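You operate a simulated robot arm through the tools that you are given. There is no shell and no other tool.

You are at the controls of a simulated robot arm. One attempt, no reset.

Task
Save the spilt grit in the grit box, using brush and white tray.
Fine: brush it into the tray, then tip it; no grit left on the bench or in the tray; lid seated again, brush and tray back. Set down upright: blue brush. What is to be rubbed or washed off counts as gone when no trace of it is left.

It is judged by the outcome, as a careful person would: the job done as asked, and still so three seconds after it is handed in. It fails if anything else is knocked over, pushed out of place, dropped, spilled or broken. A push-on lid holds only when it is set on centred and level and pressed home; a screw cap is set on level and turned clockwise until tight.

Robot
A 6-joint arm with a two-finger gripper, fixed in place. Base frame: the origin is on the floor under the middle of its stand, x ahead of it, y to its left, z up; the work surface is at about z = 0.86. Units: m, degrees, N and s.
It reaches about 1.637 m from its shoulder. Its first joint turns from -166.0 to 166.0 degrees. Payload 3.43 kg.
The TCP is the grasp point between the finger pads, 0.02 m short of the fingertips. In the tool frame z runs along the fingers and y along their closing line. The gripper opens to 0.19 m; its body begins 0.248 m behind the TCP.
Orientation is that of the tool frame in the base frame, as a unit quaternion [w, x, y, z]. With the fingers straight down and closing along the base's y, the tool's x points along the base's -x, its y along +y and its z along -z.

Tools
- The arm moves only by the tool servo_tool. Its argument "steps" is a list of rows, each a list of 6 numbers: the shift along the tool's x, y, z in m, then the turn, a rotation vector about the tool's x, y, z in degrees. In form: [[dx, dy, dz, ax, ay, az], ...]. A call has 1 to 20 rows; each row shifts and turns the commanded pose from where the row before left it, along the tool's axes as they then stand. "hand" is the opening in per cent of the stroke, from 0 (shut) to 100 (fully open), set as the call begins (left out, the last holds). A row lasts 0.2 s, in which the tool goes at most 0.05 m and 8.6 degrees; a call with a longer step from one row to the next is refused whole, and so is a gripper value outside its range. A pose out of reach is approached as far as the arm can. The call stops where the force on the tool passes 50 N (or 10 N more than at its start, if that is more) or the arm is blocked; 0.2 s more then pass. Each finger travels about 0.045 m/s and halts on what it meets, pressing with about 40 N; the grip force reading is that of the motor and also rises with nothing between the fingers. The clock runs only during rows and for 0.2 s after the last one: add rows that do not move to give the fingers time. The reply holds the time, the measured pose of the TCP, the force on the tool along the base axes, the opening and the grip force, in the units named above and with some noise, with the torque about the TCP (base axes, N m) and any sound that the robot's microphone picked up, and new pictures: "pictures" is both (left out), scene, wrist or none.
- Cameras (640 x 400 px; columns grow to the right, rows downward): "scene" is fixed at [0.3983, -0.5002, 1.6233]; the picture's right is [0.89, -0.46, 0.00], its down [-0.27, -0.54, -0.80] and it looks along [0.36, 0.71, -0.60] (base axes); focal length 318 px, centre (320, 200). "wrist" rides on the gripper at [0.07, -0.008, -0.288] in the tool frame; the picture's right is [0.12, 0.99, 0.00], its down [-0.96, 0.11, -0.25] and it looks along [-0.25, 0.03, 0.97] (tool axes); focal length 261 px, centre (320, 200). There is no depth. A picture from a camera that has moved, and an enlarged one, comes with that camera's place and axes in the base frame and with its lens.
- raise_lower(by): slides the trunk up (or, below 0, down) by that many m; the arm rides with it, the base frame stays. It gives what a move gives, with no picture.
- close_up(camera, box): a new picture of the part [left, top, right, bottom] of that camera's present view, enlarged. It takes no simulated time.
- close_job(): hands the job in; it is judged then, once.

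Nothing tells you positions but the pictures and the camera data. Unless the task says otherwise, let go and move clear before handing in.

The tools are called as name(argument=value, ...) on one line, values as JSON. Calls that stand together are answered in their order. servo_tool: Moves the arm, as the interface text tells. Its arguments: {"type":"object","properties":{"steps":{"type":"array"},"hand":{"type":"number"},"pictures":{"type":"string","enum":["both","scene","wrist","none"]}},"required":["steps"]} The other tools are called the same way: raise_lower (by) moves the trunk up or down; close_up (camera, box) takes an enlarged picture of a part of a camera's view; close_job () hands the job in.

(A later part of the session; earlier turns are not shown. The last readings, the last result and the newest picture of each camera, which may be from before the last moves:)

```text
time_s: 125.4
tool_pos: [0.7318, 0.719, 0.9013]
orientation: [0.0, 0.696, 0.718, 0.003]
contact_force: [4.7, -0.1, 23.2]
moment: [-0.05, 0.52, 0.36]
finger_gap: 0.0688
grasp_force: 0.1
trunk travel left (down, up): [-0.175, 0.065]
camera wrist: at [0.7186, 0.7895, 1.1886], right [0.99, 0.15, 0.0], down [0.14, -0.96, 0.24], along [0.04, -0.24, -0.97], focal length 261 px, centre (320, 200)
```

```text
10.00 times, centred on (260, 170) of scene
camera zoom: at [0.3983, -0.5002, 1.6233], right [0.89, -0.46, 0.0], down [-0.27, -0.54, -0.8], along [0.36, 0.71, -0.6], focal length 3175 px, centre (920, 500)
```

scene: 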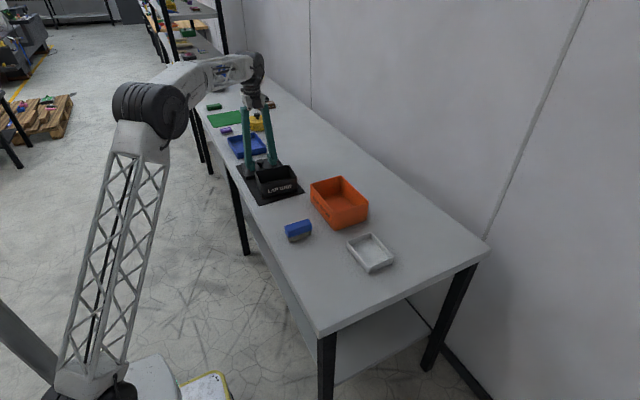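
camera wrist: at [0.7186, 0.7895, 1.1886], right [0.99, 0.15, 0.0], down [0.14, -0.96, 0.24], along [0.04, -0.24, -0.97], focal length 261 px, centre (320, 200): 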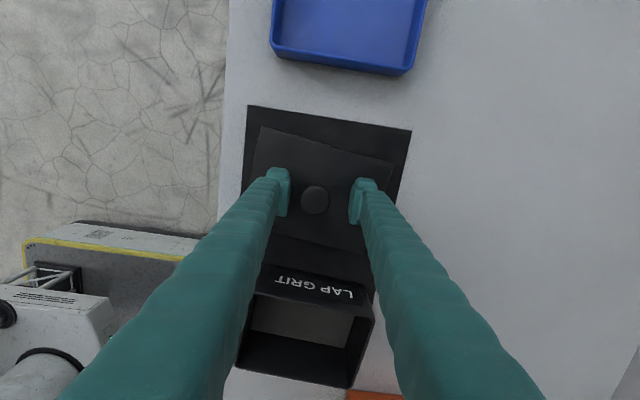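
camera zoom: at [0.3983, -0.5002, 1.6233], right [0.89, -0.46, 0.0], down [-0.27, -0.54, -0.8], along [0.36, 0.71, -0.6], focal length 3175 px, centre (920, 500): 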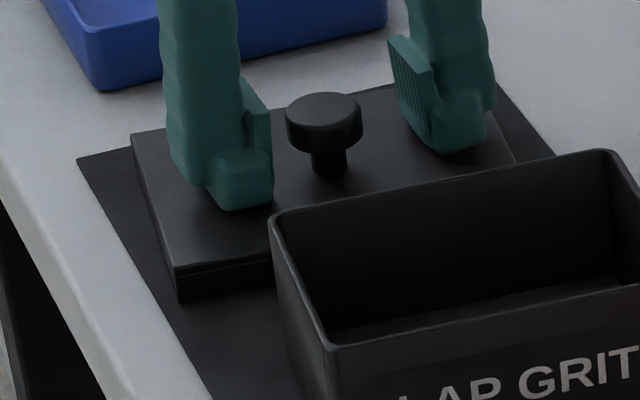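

The lid is now free on the mat. My fingertips are resting on its top (23 N), so I'll rise 5 mm and re-centre over the knob.

servo_tool(steps=[[0, 0, -0.005, 0, 0, 0], [0, 0, 0, 0, 0, 0], [-0.0015, -0.0052, 0, 0, 0, 0], [0, 0, 0, 0, 0, 0]], hand=38, pictures="both")

close_up(camera="wrist", box=[250, 140, 390, 240])

close_up(camera="scene", box=[230, 150, 290, 190])

```text
time_s: 126.4
tool_pos: [0.7258, 0.7161, 0.9035]
orientation: [0.001, 0.697, 0.717, 0.003]
contact_force: [1.1, 1.1, 0.1]
moment: [-0.03, 0.02, 0.0]
finger_gap: 0.0724
grasp_force: 0.0
trunk travel left (down, up): [-0.175, 0.065]
camera wrist: at [0.7144, 0.7879, 1.1923], right [0.99, 0.15, 0.0], down [0.14, -0.96, 0.25], along [0.04, -0.24, -0.97], focal length 261 px, centre (320, 200)
```

scene: 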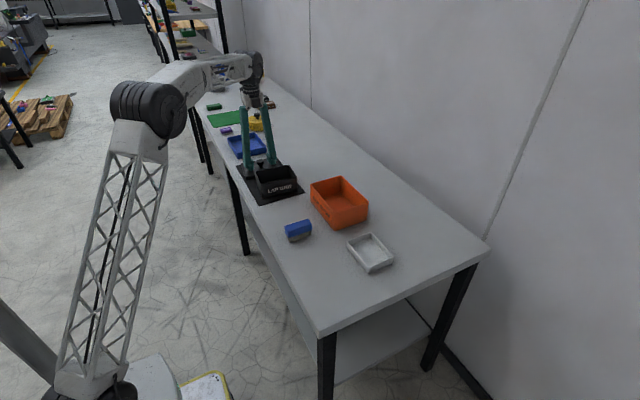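
wrist: 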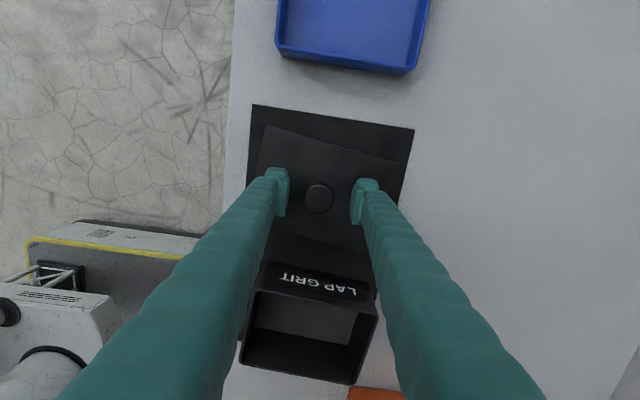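

```text
4.00 times, centred on (320, 190) of wrist
camera zoom: at [0.7144, 0.7879, 1.1923], right [0.99, 0.15, 0.0], down [0.14, -0.96, 0.25], along [0.04, -0.24, -0.97], focal length 1043 px, centre (320, 240)
```

zoom: 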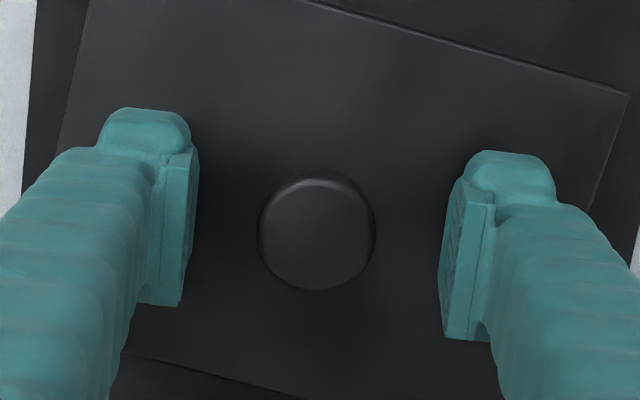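

```text
10.00 times, centred on (260, 170) of scene
camera zoom: at [0.3983, -0.5002, 1.6233], right [0.89, -0.46, 0.0], down [-0.27, -0.54, -0.8], along [0.36, 0.71, -0.6], focal length 3175 px, centre (920, 500)
```

zoom: 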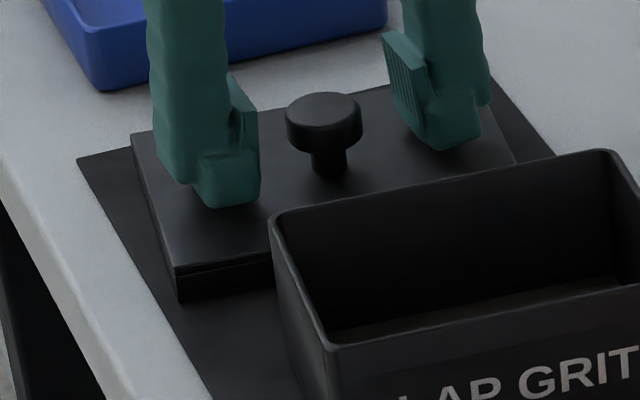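

The lid stays put and the knob is centred. This time I'll grip with the fingertips just touching the lid top so it can't pivot, correcting the slight tool tilt first.

servo_tool(steps=[[0, 0, 0, 0.32, -0.17, 0], [0, 0, 0.001, 0, 0, 0], [0, 0, 0, 0, 0, 0]], pictures="none")

servo_tool(steps=[[0, 0, 0.001, 0, 0, 0], [0, 0, 0, 0, 0, 0]], pictures="none")

```text
time_s: 127.2
tool_pos: [0.7263, 0.7176, 0.9031]
orientation: [-0.001, 0.696, 0.718, 0.0]
contact_force: [-0.6, 0.7, 0.8]
moment: [0.03, 0.03, 0.0]
finger_gap: 0.0723
grasp_force: 0.1
trunk travel left (down, up): [-0.175, 0.065]
```

```text
time_s: 127.8
tool_pos: [0.7257, 0.7175, 0.9034]
orientation: [0.0, 0.697, 0.717, 0.0]
contact_force: [-0.1, 0.5, 0.0]
moment: [0.04, 0.02, 0.0]
finger_gap: 0.0722
grasp_force: 0.2
trunk travel left (down, up): [-0.175, 0.065]
```

servo_tool(steps=[[0, 0, 0.001, 0, 0, 0], [0, 0, 0, 0, 0, 0]], pictures="none")

servo_tool(steps=[[0, 0, 0.001, 0, 0, 0], [0, 0, 0, 0, 0, 0]], pictures="none")

```text
time_s: 128.4
tool_pos: [0.7277, 0.7187, 0.902]
orientation: [-0.001, 0.697, 0.717, 0.0]
contact_force: [-0.1, 1.4, -0.5]
moment: [0.04, -0.04, -0.02]
finger_gap: 0.0721
grasp_force: 0.0
trunk travel left (down, up): [-0.175, 0.065]
```

```text
time_s: 129.0
tool_pos: [0.7258, 0.7168, 0.9003]
orientation: [0.0, 0.696, 0.718, 0.0]
contact_force: [-0.5, 1.0, 3.9]
moment: [0.0, -0.13, 0.0]
finger_gap: 0.0723
grasp_force: 0.2
trunk travel left (down, up): [-0.175, 0.065]
```

The fingertips touch the lid top lightly at 4 N. I'll close on the knob.

servo_tool(steps=[[0, 0, 0, 0, 0, 0], [0, 0, 0, 0, 0, 0], [0, 0, 0, 0, 0, 0], [0, 0, 0, 0, 0, 0], [0, 0, 0, 0, 0, 0]], hand=0, pictures="none")

close_up(camera="wrist", box=[250, 140, 390, 240])

close_up(camera="scene", box=[230, 150, 290, 190])

```text
time_s: 130.2
tool_pos: [0.7244, 0.7176, 0.9013]
orientation: [-0.001, 0.696, 0.718, -0.001]
contact_force: [-12.1, -6.2, 15.7]
moment: [-0.24, 0.14, -0.04]
finger_gap: 0.0289
grasp_force: 40.0
trunk travel left (down, up): [-0.175, 0.065]
```

```text
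4.00 times, centred on (320, 190) of wrist
camera zoom: at [0.7141, 0.7888, 1.1893], right [0.99, 0.15, 0.0], down [0.15, -0.96, 0.25], along [0.03, -0.25, -0.97], focal length 1043 px, centre (320, 240)
```

zoom: 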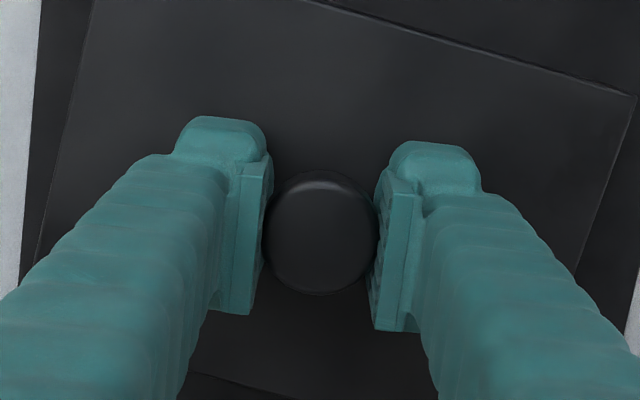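

```text
10.00 times, centred on (260, 170) of scene
camera zoom: at [0.3983, -0.5002, 1.6233], right [0.89, -0.46, 0.0], down [-0.27, -0.54, -0.8], along [0.36, 0.71, -0.6], focal length 3175 px, centre (920, 500)
```

zoom: 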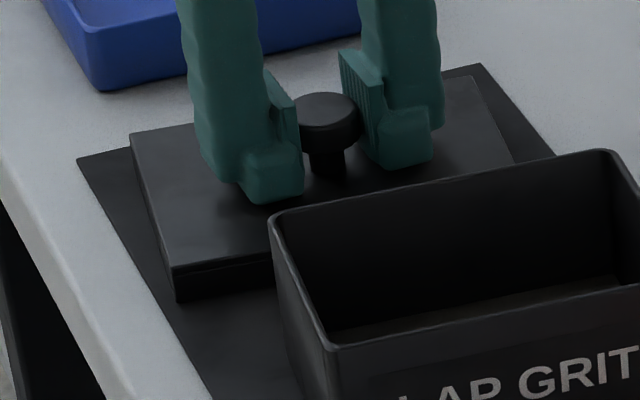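

The lid is gripped lower on the knob with the fingertips bracing its top. I'll lift, carry it to the box, and turn it 2° to match the box yaw.

servo_tool(steps=[[0, 0, -0.01, 0, 0, 0], [0, 0, -0.04, 0, 0, 0], [0, 0, -0.045, 0, 0, 0], [0, 0, -0.035, 0, 0, 0], [-0.0419, 0.0013, 0, 0, 0, 0], [-0.0419, 0.0013, 0, 0, 0, 0], [-0.0419, 0.0013, 0, 0, 0, 0], [-0.0418, 0.0012, 0, 0, 0, 0], [0, 0, 0, 0, 0, -2.0], [0, 0, 0.025, 0, 0, 0], [0, 0, 0.02, 0, 0, 0], [0, 0, 0, 0, 0, 0]], pictures="scene")

close_up(camera="scene", box=[240, 150, 320, 200])

close_up(camera="scene", box=[250, 174, 274, 189])

close_up(camera="scene", box=[284, 164, 308, 179])

close_up(camera="scene", box=[244, 157, 268, 172])

close_up(camera="scene", box=[278, 150, 302, 165])

```text
time_s: 132.8
tool_pos: [0.7353, 0.5489, 0.9855]
orientation: [-0.001, 0.684, 0.73, -0.002]
contact_force: [-0.8, -0.2, -0.9]
moment: [-0.01, -0.01, -0.01]
finger_gap: 0.0289
grasp_force: 40.3
trunk travel left (down, up): [-0.175, 0.065]
```

scene: 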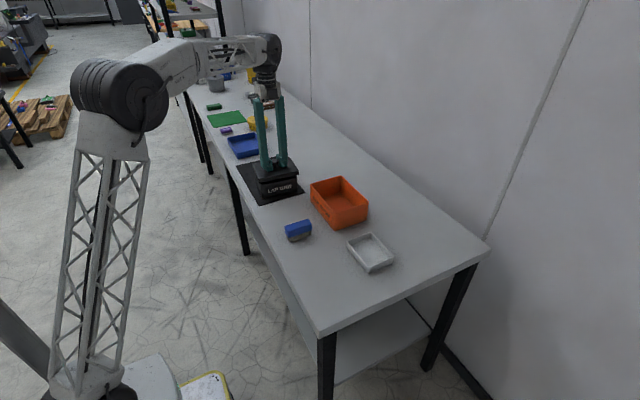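

```text
8.00 times, centred on (280, 175) of scene
camera zoom: at [0.3983, -0.5002, 1.6233], right [0.89, -0.46, 0.0], down [-0.27, -0.54, -0.8], along [0.36, 0.71, -0.6], focal length 2540 px, centre (640, 400)
```

zoom: 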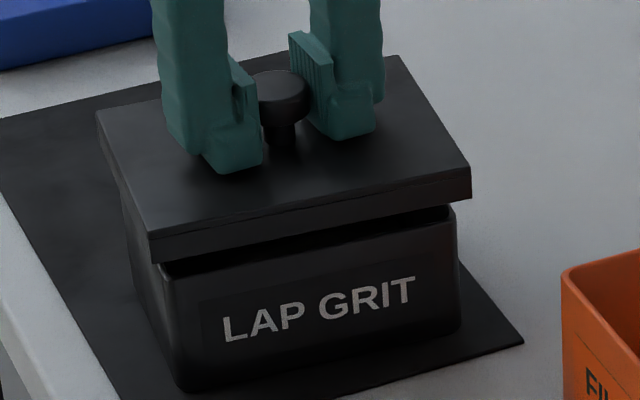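

```text
16.00 times, centred on (262, 182) of scene
camera zoom: at [0.3983, -0.5002, 1.6233], right [0.89, -0.46, 0.0], down [-0.27, -0.54, -0.8], along [0.36, 0.71, -0.6], focal length 5081 px, centre (1248, 496)
```

zoom: 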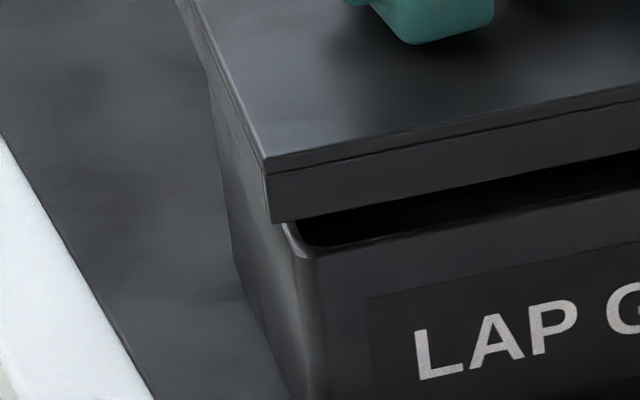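

```text
16.00 times, centred on (296, 172) of scene
camera zoom: at [0.3983, -0.5002, 1.6233], right [0.89, -0.46, 0.0], down [-0.27, -0.54, -0.8], along [0.36, 0.71, -0.6], focal length 5081 px, centre (704, 656)
```

zoom: 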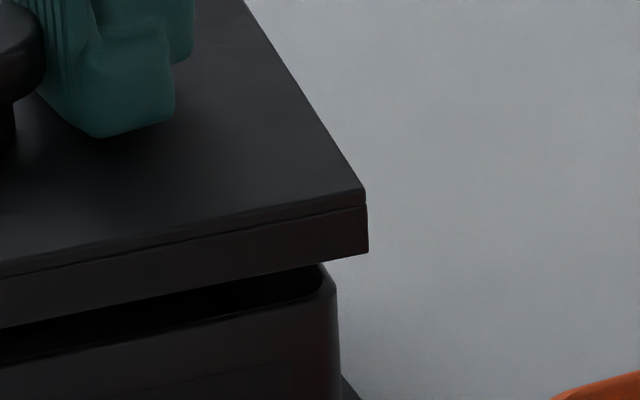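

```text
16.00 times, centred on (256, 164) of scene
camera zoom: at [0.3983, -0.5002, 1.6233], right [0.89, -0.46, 0.0], down [-0.27, -0.54, -0.8], along [0.36, 0.71, -0.6], focal length 5081 px, centre (1344, 768)
```

zoom: 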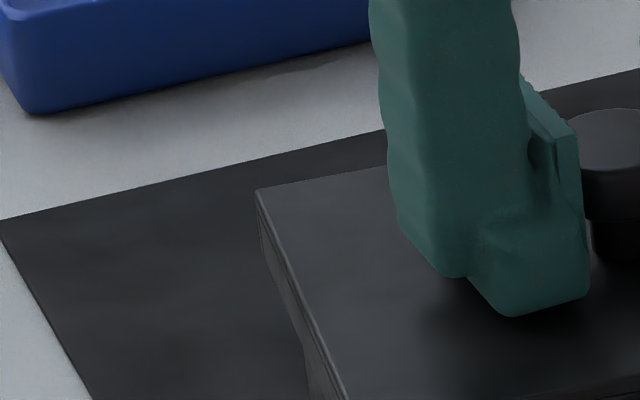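

```text
16.00 times, centred on (290, 158) of scene
camera zoom: at [0.3983, -0.5002, 1.6233], right [0.89, -0.46, 0.0], down [-0.27, -0.54, -0.8], along [0.36, 0.71, -0.6], focal length 5081 px, centre (800, 880)
```

zoom: 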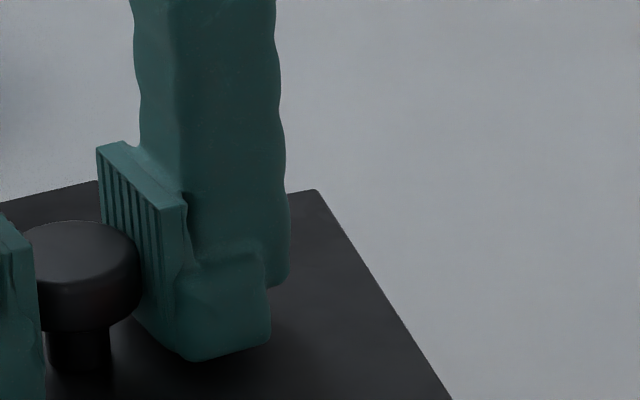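

The lid is level and within about 1 mm and 0.5° of the box. I'll nudge it by (−0.7, −1.5) mm and lower slowly toward the rim, watching the force.

servo_tool(steps=[[-0.00145, -0.0008, 0, 0, 0, -0.3], [0, 0, 0.008, 0, 0, 0], [0, 0, 0.006, 0, 0, 0], [0, 0, 0.004, 0, 0, 0], [0, 0, 0, 0, 0, 0]], pictures="none")

servo_tool(steps=[[0, 0, 0.002, 0, 0, 0], [0, 0, 0.002, 0, 0, 0], [0, 0, 0, 0, 0, 0]], pictures="none")

close_up(camera="scene", box=[240, 150, 320, 200])

```text
time_s: 134.0
tool_pos: [0.7357, 0.5492, 0.9669]
orientation: [-0.001, 0.683, 0.731, -0.001]
contact_force: [0.6, 0.5, 0.1]
moment: [0.02, -0.01, 0.0]
finger_gap: 0.0288
grasp_force: 40.4
trunk travel left (down, up): [-0.175, 0.065]
```

```text
time_s: 134.8
tool_pos: [0.7357, 0.5494, 0.9635]
orientation: [0.0, 0.682, 0.731, 0.0]
contact_force: [0.1, 0.0, -0.4]
moment: [-0.02, -0.01, 0.01]
finger_gap: 0.0288
grasp_force: 40.1
trunk travel left (down, up): [-0.175, 0.065]
```

```text
8.00 times, centred on (280, 175) of scene
camera zoom: at [0.3983, -0.5002, 1.6233], right [0.89, -0.46, 0.0], down [-0.27, -0.54, -0.8], along [0.36, 0.71, -0.6], focal length 2540 px, centre (640, 400)
```

zoom: 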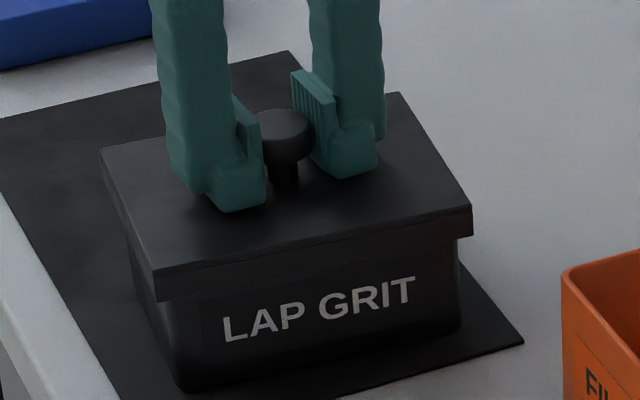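

No contact force, and the lid is level and about 4–5 mm above its seated height with the skirt already below the rim. I'll continue down.

servo_tool(steps=[[0, 0, 0.0015, 0, 0, 0], [0, 0, 0.0015, 0, 0, 0], [0, 0, 0, 0, 0, 0]], pictures="none")

servo_tool(steps=[[0, 0, 0.0015, 0, 0, 0], [0, 0, 0, 0, 0, 0]], pictures="none")

close_up(camera="scene", box=[240, 150, 320, 200])

```text
time_s: 135.6
tool_pos: [0.7356, 0.5487, 0.9612]
orientation: [-0.001, 0.682, 0.732, 0.0]
contact_force: [0.3, 0.6, -0.6]
moment: [0.02, 0.05, 0.01]
finger_gap: 0.0289
grasp_force: 39.5
trunk travel left (down, up): [-0.175, 0.065]
```

```text
time_s: 136.2
tool_pos: [0.7356, 0.5495, 0.9593]
orientation: [-0.002, 0.682, 0.732, -0.001]
contact_force: [-0.4, 0.3, -0.7]
moment: [-0.01, 0.0, 0.0]
finger_gap: 0.0287
grasp_force: 39.7
trunk travel left (down, up): [-0.175, 0.065]
```

```text
8.00 times, centred on (280, 175) of scene
camera zoom: at [0.3983, -0.5002, 1.6233], right [0.89, -0.46, 0.0], down [-0.27, -0.54, -0.8], along [0.36, 0.71, -0.6], focal length 2540 px, centre (640, 400)
```

zoom: 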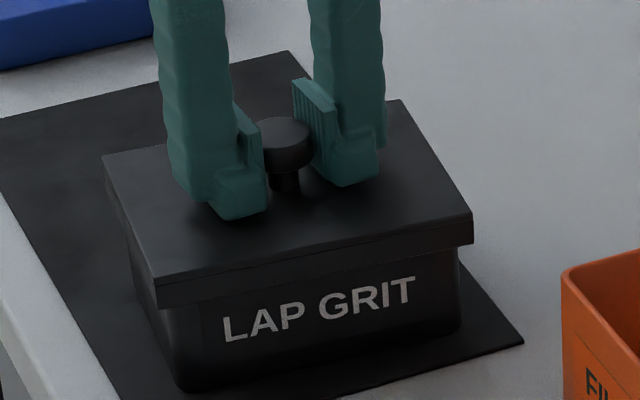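

The lid is now at its original seated height in the picture. I'll press home gently until the force builds.

servo_tool(steps=[[0, 0, 0.001, 0, 0, 0], [0, 0, 0.001, 0, 0, 0], [0, 0, 0, 0, 0, 0]], pictures="none")

servo_tool(steps=[[0, 0, 0.001, 0, 0, 0], [0, 0, 0, 0, 0, 0]], pictures="none")

```text
time_s: 137.0
tool_pos: [0.7349, 0.5489, 0.9577]
orientation: [0.001, 0.682, 0.732, -0.001]
contact_force: [0.6, -0.9, 3.0]
moment: [0.06, -0.29, -0.02]
finger_gap: 0.029
grasp_force: 39.7
trunk travel left (down, up): [-0.175, 0.065]
```

```text
time_s: 137.6
tool_pos: [0.735, 0.5482, 0.9577]
orientation: [-0.001, 0.682, 0.731, -0.001]
contact_force: [1.9, 0.1, 14.6]
moment: [-0.15, -0.13, 0.1]
finger_gap: 0.0288
grasp_force: 39.9
trunk travel left (down, up): [-0.175, 0.065]
```

Contact is firming up at 15 N. I'll press further to about 35–45 N.

servo_tool(steps=[[0, 0, 0.001, 0, 0, 0], [0, 0, 0, 0, 0, 0]], pictures="none")

servo_tool(steps=[[0, 0, 0.0008, 0, 0, 0], [0, 0, 0, 0, 0, 0]], pictures="none")

close_up(camera="scene", box=[240, 150, 320, 200])

```text
time_s: 138.2
tool_pos: [0.7346, 0.5487, 0.9581]
orientation: [0.0, 0.682, 0.731, 0.0]
contact_force: [3.9, 3.4, 29.4]
moment: [-0.06, -0.08, 0.1]
finger_gap: 0.0289
grasp_force: 39.9
trunk travel left (down, up): [-0.175, 0.065]
```

```text
time_s: 138.8
tool_pos: [0.7358, 0.549, 0.9566]
orientation: [0.0, 0.682, 0.732, 0.001]
contact_force: [9.4, 7.3, 46.7]
moment: [-0.04, -0.02, 0.14]
finger_gap: 0.029
grasp_force: 40.2
trunk travel left (down, up): [-0.175, 0.065]
```

```text
8.00 times, centred on (280, 175) of scene
camera zoom: at [0.3983, -0.5002, 1.6233], right [0.89, -0.46, 0.0], down [-0.27, -0.54, -0.8], along [0.36, 0.71, -0.6], focal length 2540 px, centre (640, 400)
```

zoom: 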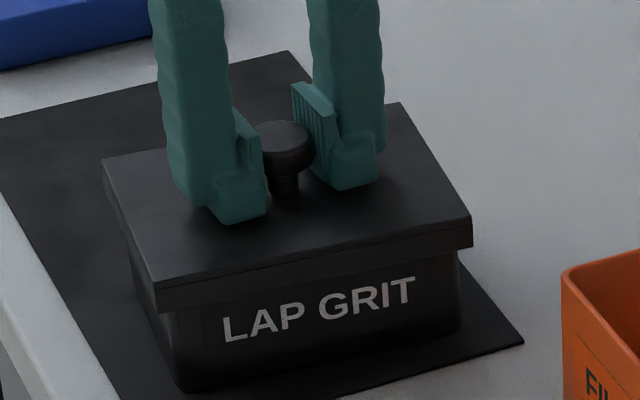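

The lid is level and pressed home at 47 N. I'll ease off most of the press, then open the fingers.

servo_tool(steps=[[0, 0, -0.001, 0, 0, 0], [0, 0, -0.001, 0, 0, 0], [0, 0, 0, 0, 0, 0]], pictures="none")

servo_tool(steps=[[0, 0, 0, 0, 0, 0], [0, 0, 0, 0, 0, 0]], hand=24, pictures="none")

close_up(camera="scene", box=[240, 150, 320, 200])

close_up(camera="wrist", box=[250, 140, 390, 240])

```text
time_s: 139.6
tool_pos: [0.7347, 0.5492, 0.9574]
orientation: [0.0, 0.682, 0.732, -0.001]
contact_force: [6.9, 6.8, 37.7]
moment: [0.35, -0.38, 0.06]
finger_gap: 0.0286
grasp_force: 39.8
trunk travel left (down, up): [-0.175, 0.065]
```

```text
time_s: 140.2
tool_pos: [0.7337, 0.549, 0.9567]
orientation: [-0.001, 0.681, 0.732, -0.002]
contact_force: [-6.3, -0.9, 33.0]
moment: [-0.01, -0.09, -0.03]
finger_gap: 0.0344
grasp_force: 0.1
trunk travel left (down, up): [-0.175, 0.065]
```

```text
8.00 times, centred on (280, 175) of scene
camera zoom: at [0.3983, -0.5002, 1.6233], right [0.89, -0.46, 0.0], down [-0.27, -0.54, -0.8], along [0.36, 0.71, -0.6], focal length 2540 px, centre (640, 400)
```

zoom: 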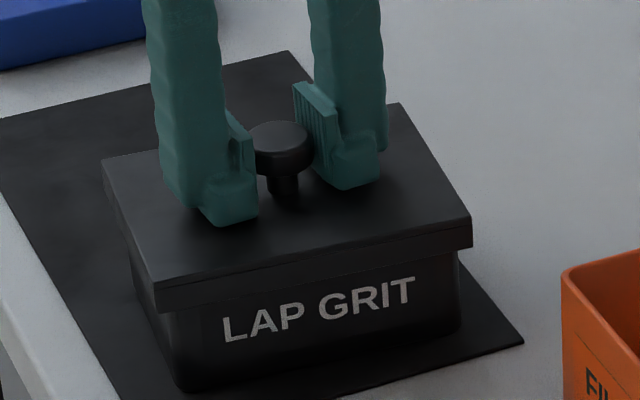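

```text
4.00 times, centred on (320, 190) of wrist
camera zoom: at [0.7207, 0.6192, 1.245], right [0.98, 0.19, 0.0], down [0.18, -0.95, 0.25], along [0.04, -0.24, -0.97], focal length 1043 px, centre (320, 240)
```

zoom: 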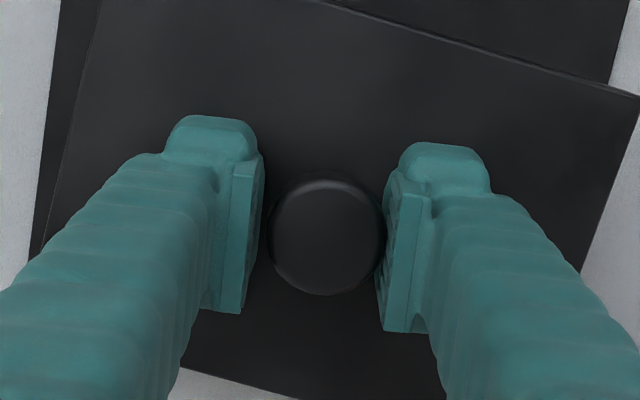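

The pads have let go but the fingertips still press on the lid (33 N). I'll rise 3 mm and then open further.

servo_tool(steps=[[0, 0, -0.0015, 0, 0, 0], [0, 0, -0.002, 0, 0, 0], [0, 0, 0, 0, 0, 0], [0, 0, 0, 0, 0, 0]], hand=28, pictures="none")

close_up(camera="scene", box=[240, 150, 320, 200])

close_up(camera="wrist", box=[250, 140, 390, 240])

```text
time_s: 141.2
tool_pos: [0.7359, 0.5479, 0.9594]
orientation: [-0.001, 0.682, 0.731, -0.002]
contact_force: [-0.7, 0.1, -0.1]
moment: [0.01, 0.02, -0.01]
finger_gap: 0.0533
grasp_force: 0.2
trunk travel left (down, up): [-0.175, 0.065]
```

```text
8.00 times, centred on (280, 175) of scene
camera zoom: at [0.3983, -0.5002, 1.6233], right [0.89, -0.46, 0.0], down [-0.27, -0.54, -0.8], along [0.36, 0.71, -0.6], focal length 2540 px, centre (640, 400)
```

zoom: 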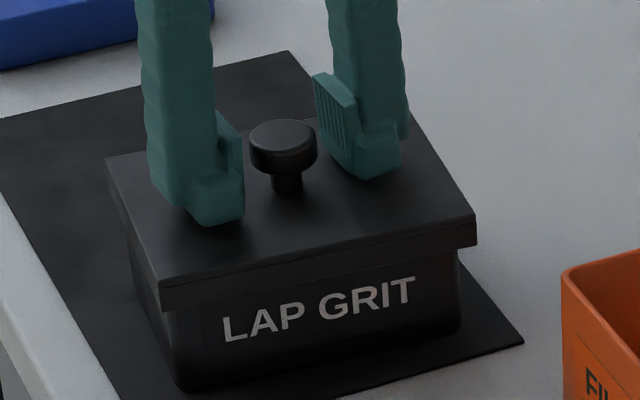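

```text
4.00 times, centred on (320, 190) of wrist
camera zoom: at [0.7234, 0.6194, 1.2469], right [0.98, 0.19, 0.0], down [0.18, -0.95, 0.25], along [0.04, -0.24, -0.97], focal length 1043 px, centre (320, 240)
```

zoom: 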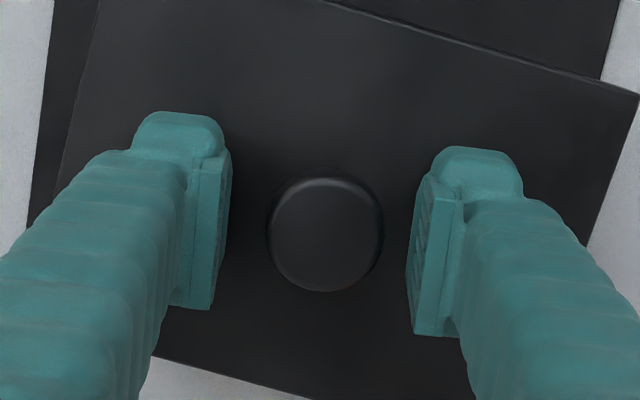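

The lid is free and level at its original height, but it slid about 2 mm to +x as the fingers opened. I'll check how it sits relative to the box.

close_up(camera="scene", box=[250, 178, 274, 193])

close_up(camera="scene", box=[284, 168, 308, 183])

close_up(camera="scene", box=[244, 162, 268, 177])

close_up(camera="scene", box=[278, 155, 302, 170])

```text
16.00 times, centred on (262, 186) of scene
camera zoom: at [0.3983, -0.5002, 1.6233], right [0.89, -0.46, 0.0], down [-0.27, -0.54, -0.8], along [0.36, 0.71, -0.6], focal length 5081 px, centre (1248, 432)
```

zoom: 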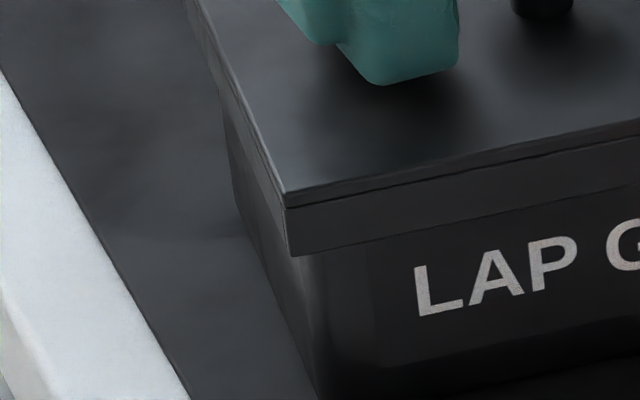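

```text
16.00 times, centred on (296, 176) of scene
camera zoom: at [0.3983, -0.5002, 1.6233], right [0.89, -0.46, 0.0], down [-0.27, -0.54, -0.8], along [0.36, 0.71, -0.6], focal length 5081 px, centre (704, 592)
```

zoom: 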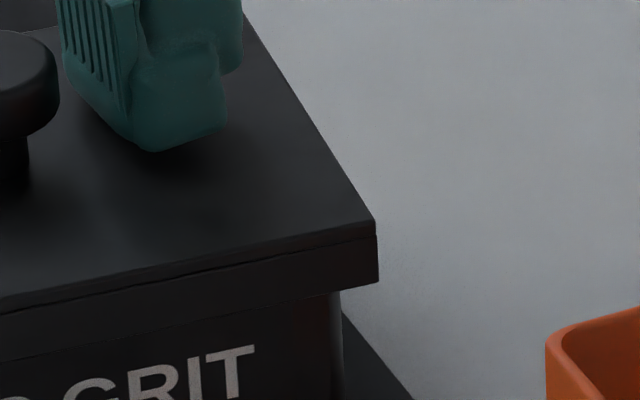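

```text
16.00 times, centred on (256, 170) of scene
camera zoom: at [0.3983, -0.5002, 1.6233], right [0.89, -0.46, 0.0], down [-0.27, -0.54, -0.8], along [0.36, 0.71, -0.6], focal length 5081 px, centre (1344, 688)
```

zoom: 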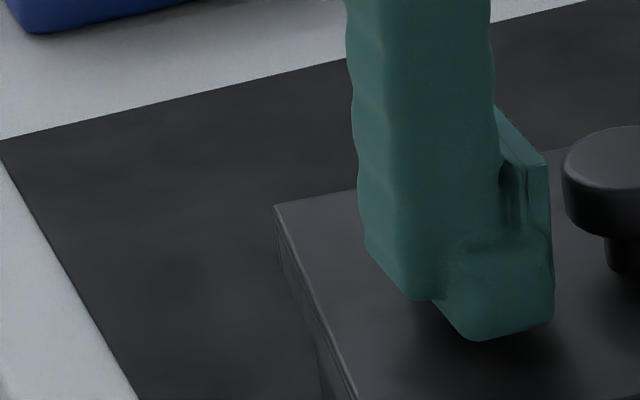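

```text
16.00 times, centred on (290, 162) of scene
camera zoom: at [0.3983, -0.5002, 1.6233], right [0.89, -0.46, 0.0], down [-0.27, -0.54, -0.8], along [0.36, 0.71, -0.6], focal length 5081 px, centre (800, 800)
```

zoom: 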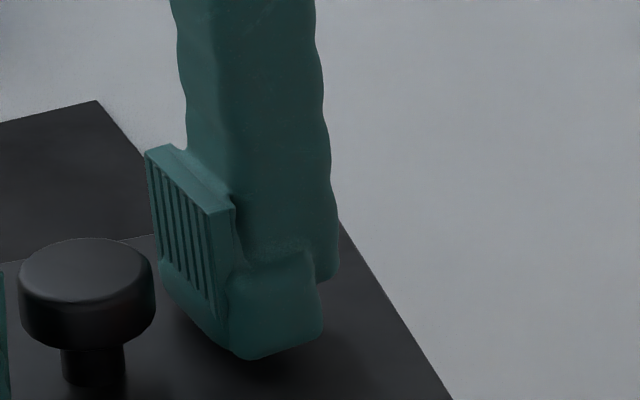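

The lid sits within 1 mm and 0.5° of the box, at its original seated height. For certainty I'll rise, close the fingers, and press once more straight down on the knob.

servo_tool(steps=[[0, 0, -0.02, 0, 0, 0], [0, 0, -0.04, 0, 0, 0], [0, 0.0019, 0, 0, 0, 0], [0, 0, 0, 0, 0, 0]], pictures="wrist")

servo_tool(steps=[[0, 0, 0, 0, 0, 0], [0, 0, 0, 0, 0, 0], [0, 0, 0, 0, 0, 0], [0, 0, 0, 0, 0, 0], [0, 0, 0, 0, 0, 0]], hand=0, pictures="both")

close_up(camera="wrist", box=[250, 140, 390, 240])

close_up(camera="scene", box=[240, 150, 320, 200])

```text
time_s: 142.2
tool_pos: [0.7382, 0.5486, 1.0202]
orientation: [-0.002, 0.682, 0.731, -0.001]
contact_force: [0.8, 0.4, -0.4]
moment: [-0.01, 0.01, 0.01]
finger_gap: 0.0532
grasp_force: 0.1
trunk travel left (down, up): [-0.175, 0.065]
camera wrist: at [0.7247, 0.6197, 1.3078], right [0.98, 0.19, 0.0], down [0.18, -0.95, 0.25], along [0.04, -0.24, -0.97], focal length 261 px, centre (320, 200)
```

wrist: 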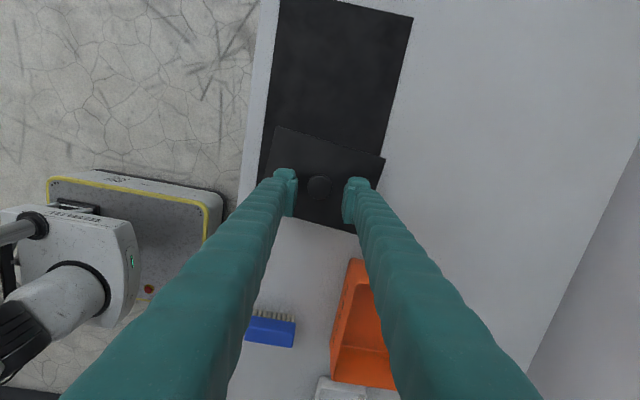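

```text
time_s: 143.4
tool_pos: [0.7374, 0.5482, 1.021]
orientation: [-0.001, 0.682, 0.731, 0.0]
contact_force: [0.9, 0.4, -0.5]
moment: [-0.01, -0.03, 0.02]
finger_gap: 0.0
grasp_force: 34.2
trunk travel left (down, up): [-0.175, 0.065]
camera wrist: at [0.7248, 0.6197, 1.3077], right [0.98, 0.19, 0.0], down [0.18, -0.95, 0.25], along [0.04, -0.24, -0.97], focal length 261 px, centre (320, 200)
```

scene: 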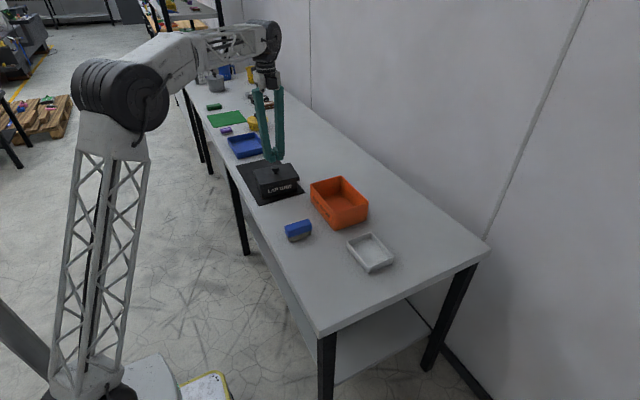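
wrist: 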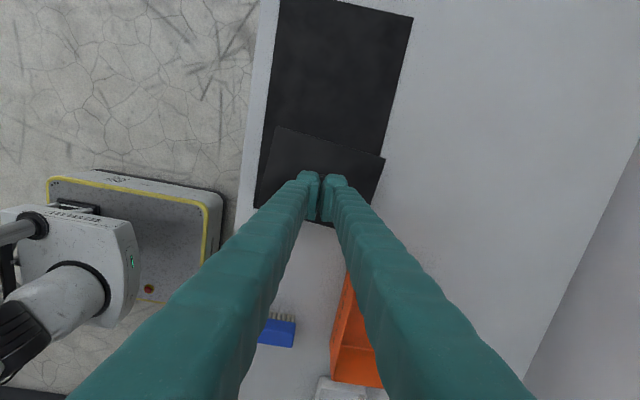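

```text
4.00 times, centred on (320, 190) of wrist
camera zoom: at [0.7248, 0.6197, 1.3077], right [0.98, 0.19, 0.0], down [0.18, -0.95, 0.25], along [0.04, -0.24, -0.97], focal length 1043 px, centre (320, 240)
```

zoom: 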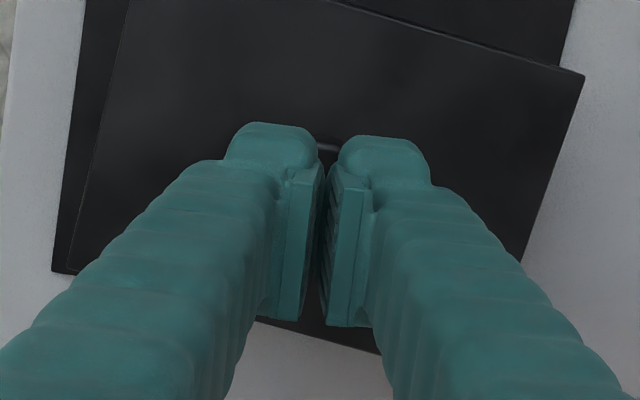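

```text
8.00 times, centred on (280, 175) of scene
camera zoom: at [0.3983, -0.5002, 1.6233], right [0.89, -0.46, 0.0], down [-0.27, -0.54, -0.8], along [0.36, 0.71, -0.6], focal length 2540 px, centre (640, 400)
```

zoom: 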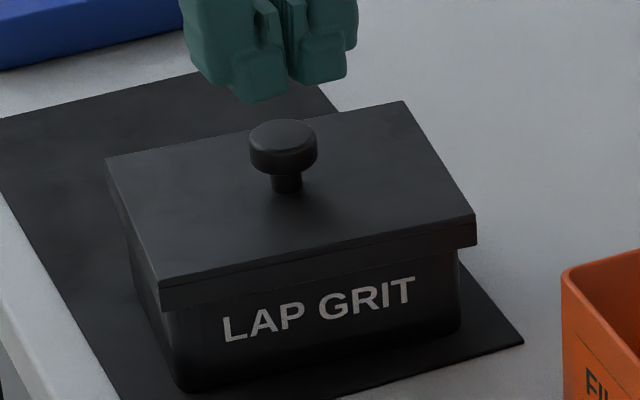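

The lid now looks just like the original: level, centred, skirt over the rim. I'll press down on the knob with the closed fingertips.

servo_tool(steps=[[0, 0, 0.012, 0, 0, 0], [0, 0, 0.008, 0, 0, 0], [0, 0, 0.004, 0, 0, 0], [0, 0, 0, 0, 0, 0]], pictures="none")

servo_tool(steps=[[0, 0, 0.0015, 0, 0, 0], [0, 0, 0.0015, 0, 0, 0], [0, 0, 0, 0, 0, 0]], pictures="none")

```text
time_s: 144.4
tool_pos: [0.7366, 0.5488, 0.9964]
orientation: [0.0, 0.682, 0.732, -0.001]
contact_force: [0.3, -0.5, -0.5]
moment: [-0.02, 0.02, 0.01]
finger_gap: 0.0
grasp_force: 34.1
trunk travel left (down, up): [-0.175, 0.065]
```

```text
time_s: 145.2
tool_pos: [0.7379, 0.5476, 0.9928]
orientation: [-0.001, 0.682, 0.731, -0.001]
contact_force: [0.2, 0.4, -0.8]
moment: [0.0, -0.01, 0.0]
finger_gap: 0.0
grasp_force: 34.2
trunk travel left (down, up): [-0.175, 0.065]
```

servo_tool(steps=[[0, 0, 0.0015, 0, 0, 0], [0, 0, 0.001, 0, 0, 0], [0, 0, 0, 0, 0, 0]], pictures="none")

servo_tool(steps=[[0, 0, 0.001, 0, 0, 0], [0, 0, 0, 0, 0, 0]], pictures="none")

```text
time_s: 146.0
tool_pos: [0.7369, 0.549, 0.9904]
orientation: [-0.001, 0.683, 0.731, -0.002]
contact_force: [-0.6, 0.0, 0.3]
moment: [0.0, 0.0, -0.01]
finger_gap: 0.0
grasp_force: 34.6
trunk travel left (down, up): [-0.175, 0.065]
```

```text
time_s: 146.6
tool_pos: [0.7376, 0.5489, 0.9894]
orientation: [-0.001, 0.682, 0.732, -0.002]
contact_force: [-0.1, -0.3, 0.3]
moment: [0.0, 0.02, -0.02]
finger_gap: 0.0
grasp_force: 34.2
trunk travel left (down, up): [-0.175, 0.065]
```

servo_tool(steps=[[0, 0, 0.001, 0, 0, 0], [0, 0, 0.001, 0, 0, 0], [0, 0, 0, 0, 0, 0]], pictures="none")

servo_tool(steps=[[0, 0, 0.001, 0, 0, 0], [0, 0, 0, 0, 0, 0]], pictures="none")

close_up(camera="scene", box=[240, 150, 320, 200])

```text
time_s: 147.4
tool_pos: [0.7373, 0.549, 0.9868]
orientation: [0.0, 0.682, 0.731, -0.001]
contact_force: [-0.2, -1.4, 0.5]
moment: [0.0, 0.01, -0.03]
finger_gap: 0.0
grasp_force: 34.2
trunk travel left (down, up): [-0.175, 0.065]
```

```text
time_s: 148.0
tool_pos: [0.7377, 0.5485, 0.9881]
orientation: [-0.001, 0.682, 0.731, -0.002]
contact_force: [-1.2, -0.5, 6.0]
moment: [-0.01, 0.0, -0.05]
finger_gap: 0.0062
grasp_force: 34.0
trunk travel left (down, up): [-0.175, 0.065]
```

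```text
8.00 times, centred on (280, 175) of scene
camera zoom: at [0.3983, -0.5002, 1.6233], right [0.89, -0.46, 0.0], down [-0.27, -0.54, -0.8], along [0.36, 0.71, -0.6], focal length 2540 px, centre (640, 400)
```

zoom: 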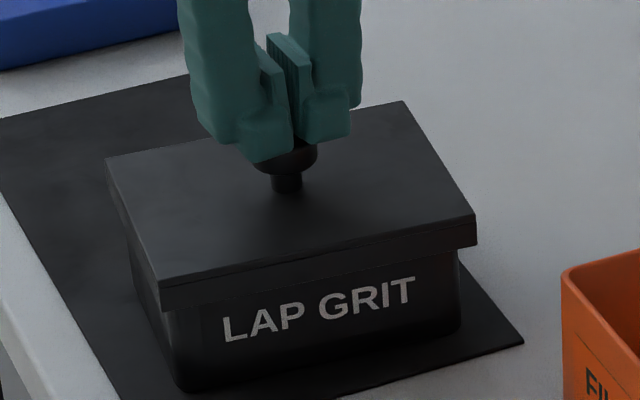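

The domed knob starts wedging the fingertips apart, so I'll back off and press with a single fingertip centred over the knob.

servo_tool(steps=[[0, 0, -0.008, 0, 0, 0], [0, 0.011, 0, 0, 0, 0], [0, 0, 0, 0, 0, 0], [0, 0, 0.004, 0, 0, 0], [0, 0, 0.003, 0, 0, 0], [0, 0, 0, 0, 0, 0]], pictures="none")

close_up(camera="scene", box=[240, 150, 320, 200])

```text
time_s: 149.4
tool_pos: [0.7483, 0.55, 0.9878]
orientation: [-0.001, 0.682, 0.731, -0.001]
contact_force: [0.2, -0.4, 0.3]
moment: [-0.01, -0.04, 0.02]
finger_gap: 0.0001
grasp_force: 34.0
trunk travel left (down, up): [-0.175, 0.065]
```

```text
8.00 times, centred on (280, 175) of scene
camera zoom: at [0.3983, -0.5002, 1.6233], right [0.89, -0.46, 0.0], down [-0.27, -0.54, -0.8], along [0.36, 0.71, -0.6], focal length 2540 px, centre (640, 400)
```

zoom: 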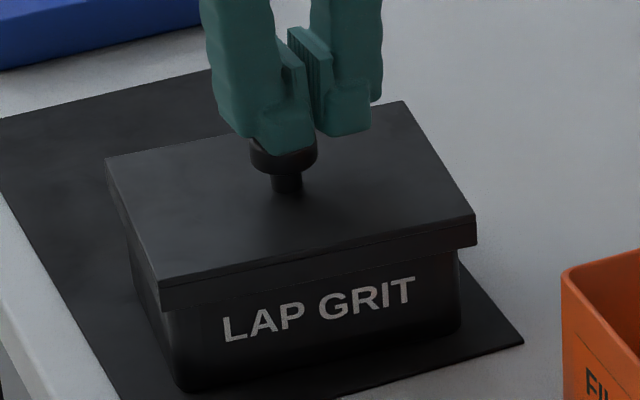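

The left fingertip is over the knob. I'll press in small steps.

servo_tool(steps=[[0, 0, 0.001, 0, 0, 0], [0, 0, 0.001, 0, 0, 0], [0, 0, 0, 0, 0, 0]], pictures="none")

servo_tool(steps=[[0, 0, 0.001, 0, 0, 0], [0, 0, 0, 0, 0, 0]], pictures="none")

servo_tool(steps=[[0, 0, 0.001, 0, 0, 0], [0, 0, 0, 0, 0, 0]], pictures="none")

```text
time_s: 150.2
tool_pos: [0.7482, 0.5491, 0.9862]
orientation: [0.0, 0.682, 0.732, 0.0]
contact_force: [4.7, 1.6, 18.4]
moment: [0.02, 0.15, -0.06]
finger_gap: 0.0
grasp_force: 34.3
trunk travel left (down, up): [-0.175, 0.065]
```

```text
time_s: 150.8
tool_pos: [0.7482, 0.5492, 0.9864]
orientation: [-0.001, 0.682, 0.732, 0.0]
contact_force: [7.0, 5.0, 35.4]
moment: [0.06, 0.31, -0.08]
finger_gap: 0.0002
grasp_force: 34.0
trunk travel left (down, up): [-0.175, 0.065]
```

```text
time_s: 151.3
tool_pos: [0.7477, 0.5514, 0.9868]
orientation: [0.001, 0.682, 0.732, 0.001]
contact_force: [-2.8, -3.0, 19.3]
moment: [-0.07, 0.27, 0.06]
finger_gap: 0.0003
grasp_force: 34.0
trunk travel left (down, up): [-0.175, 0.065]
stopped in row 2: the force on the tool passed its limit at 51 N (the readings are from after the stop); the commanded pose is now the measured one
```

The lid took a full 50 N press and is rigidly home. I'll lift straight off and check everything.

servo_tool(steps=[[0, 0, -0.01, 0, 0, 0], [0, 0, -0.04, 0, 0, 0], [0, 0, -0.045, 0, 0, 0], [0, 0, -0.045, 0, 0, 0], [0, 0, -0.045, 0, 0, 0], [0, 0, 0, 0, 0, 0]], pictures="both")

close_up(camera="scene", box=[240, 150, 320, 200])

close_up(camera="scene", box=[270, 200, 410, 290])

close_up(camera="wrist", box=[240, 100, 400, 260])

```text
time_s: 152.7
tool_pos: [0.7493, 0.549, 1.1698]
orientation: [0.0, 0.682, 0.732, 0.0]
contact_force: [-0.1, 0.2, 0.2]
moment: [-0.02, -0.01, -0.01]
finger_gap: 0.0
grasp_force: 34.6
trunk travel left (down, up): [-0.175, 0.065]
camera wrist: at [0.7357, 0.62, 1.4578], right [0.98, 0.19, 0.0], down [0.18, -0.95, 0.25], along [0.05, -0.24, -0.97], focal length 261 px, centre (320, 200)
```

scene: 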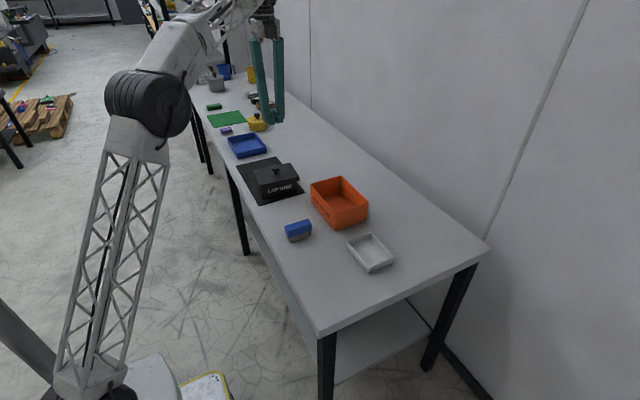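
wrist: 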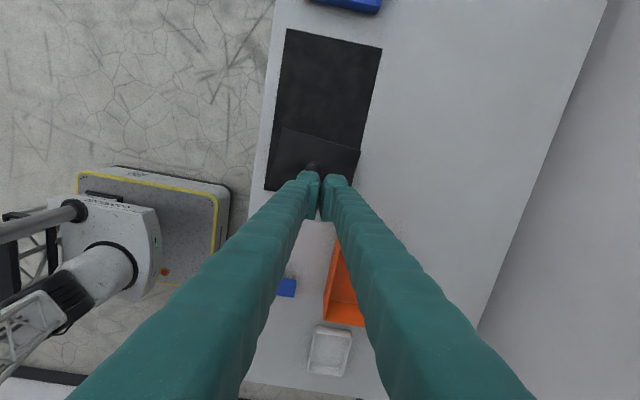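

```text
8.00 times, centred on (280, 175) of scene
camera zoom: at [0.3983, -0.5002, 1.6233], right [0.89, -0.46, 0.0], down [-0.27, -0.54, -0.8], along [0.36, 0.71, -0.6], focal length 2540 px, centre (640, 400)
```

zoom: 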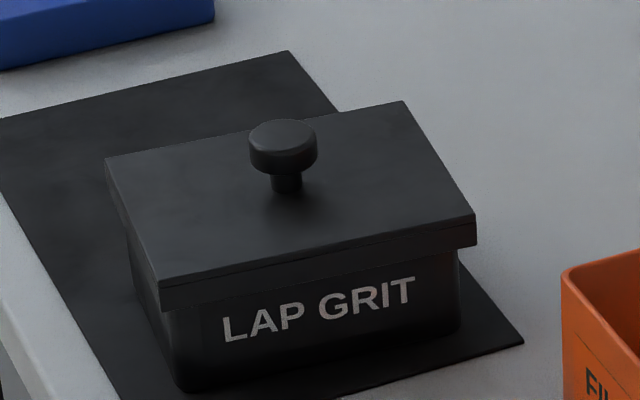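

```text
4.44 times, centred on (340, 245) of scene
camera zoom: at [0.3983, -0.5002, 1.6233], right [0.89, -0.46, 0.0], down [-0.27, -0.54, -0.8], along [0.36, 0.71, -0.6], focal length 1411 px, centre (231, 0)
```

zoom: 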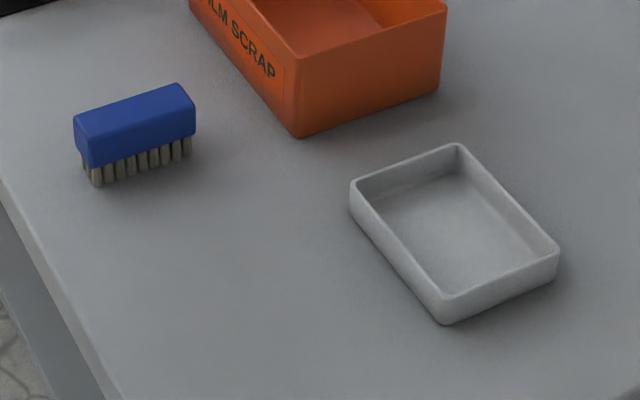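

```text
2.50 times, centred on (320, 180) of wrist
camera zoom: at [0.7357, 0.62, 1.4578], right [0.98, 0.19, 0.0], down [0.18, -0.95, 0.25], along [0.05, -0.24, -0.97], focal length 652 px, centre (320, 250)
```

zoom: 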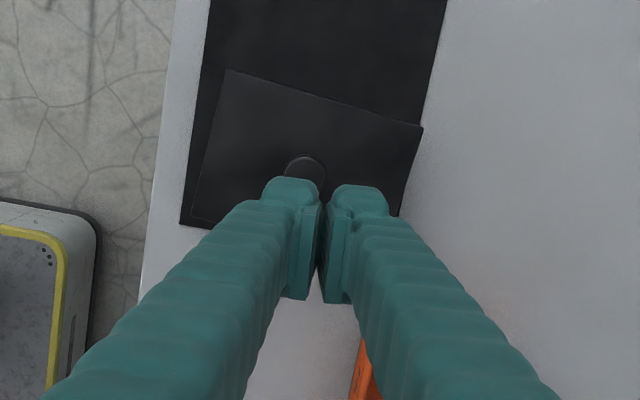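

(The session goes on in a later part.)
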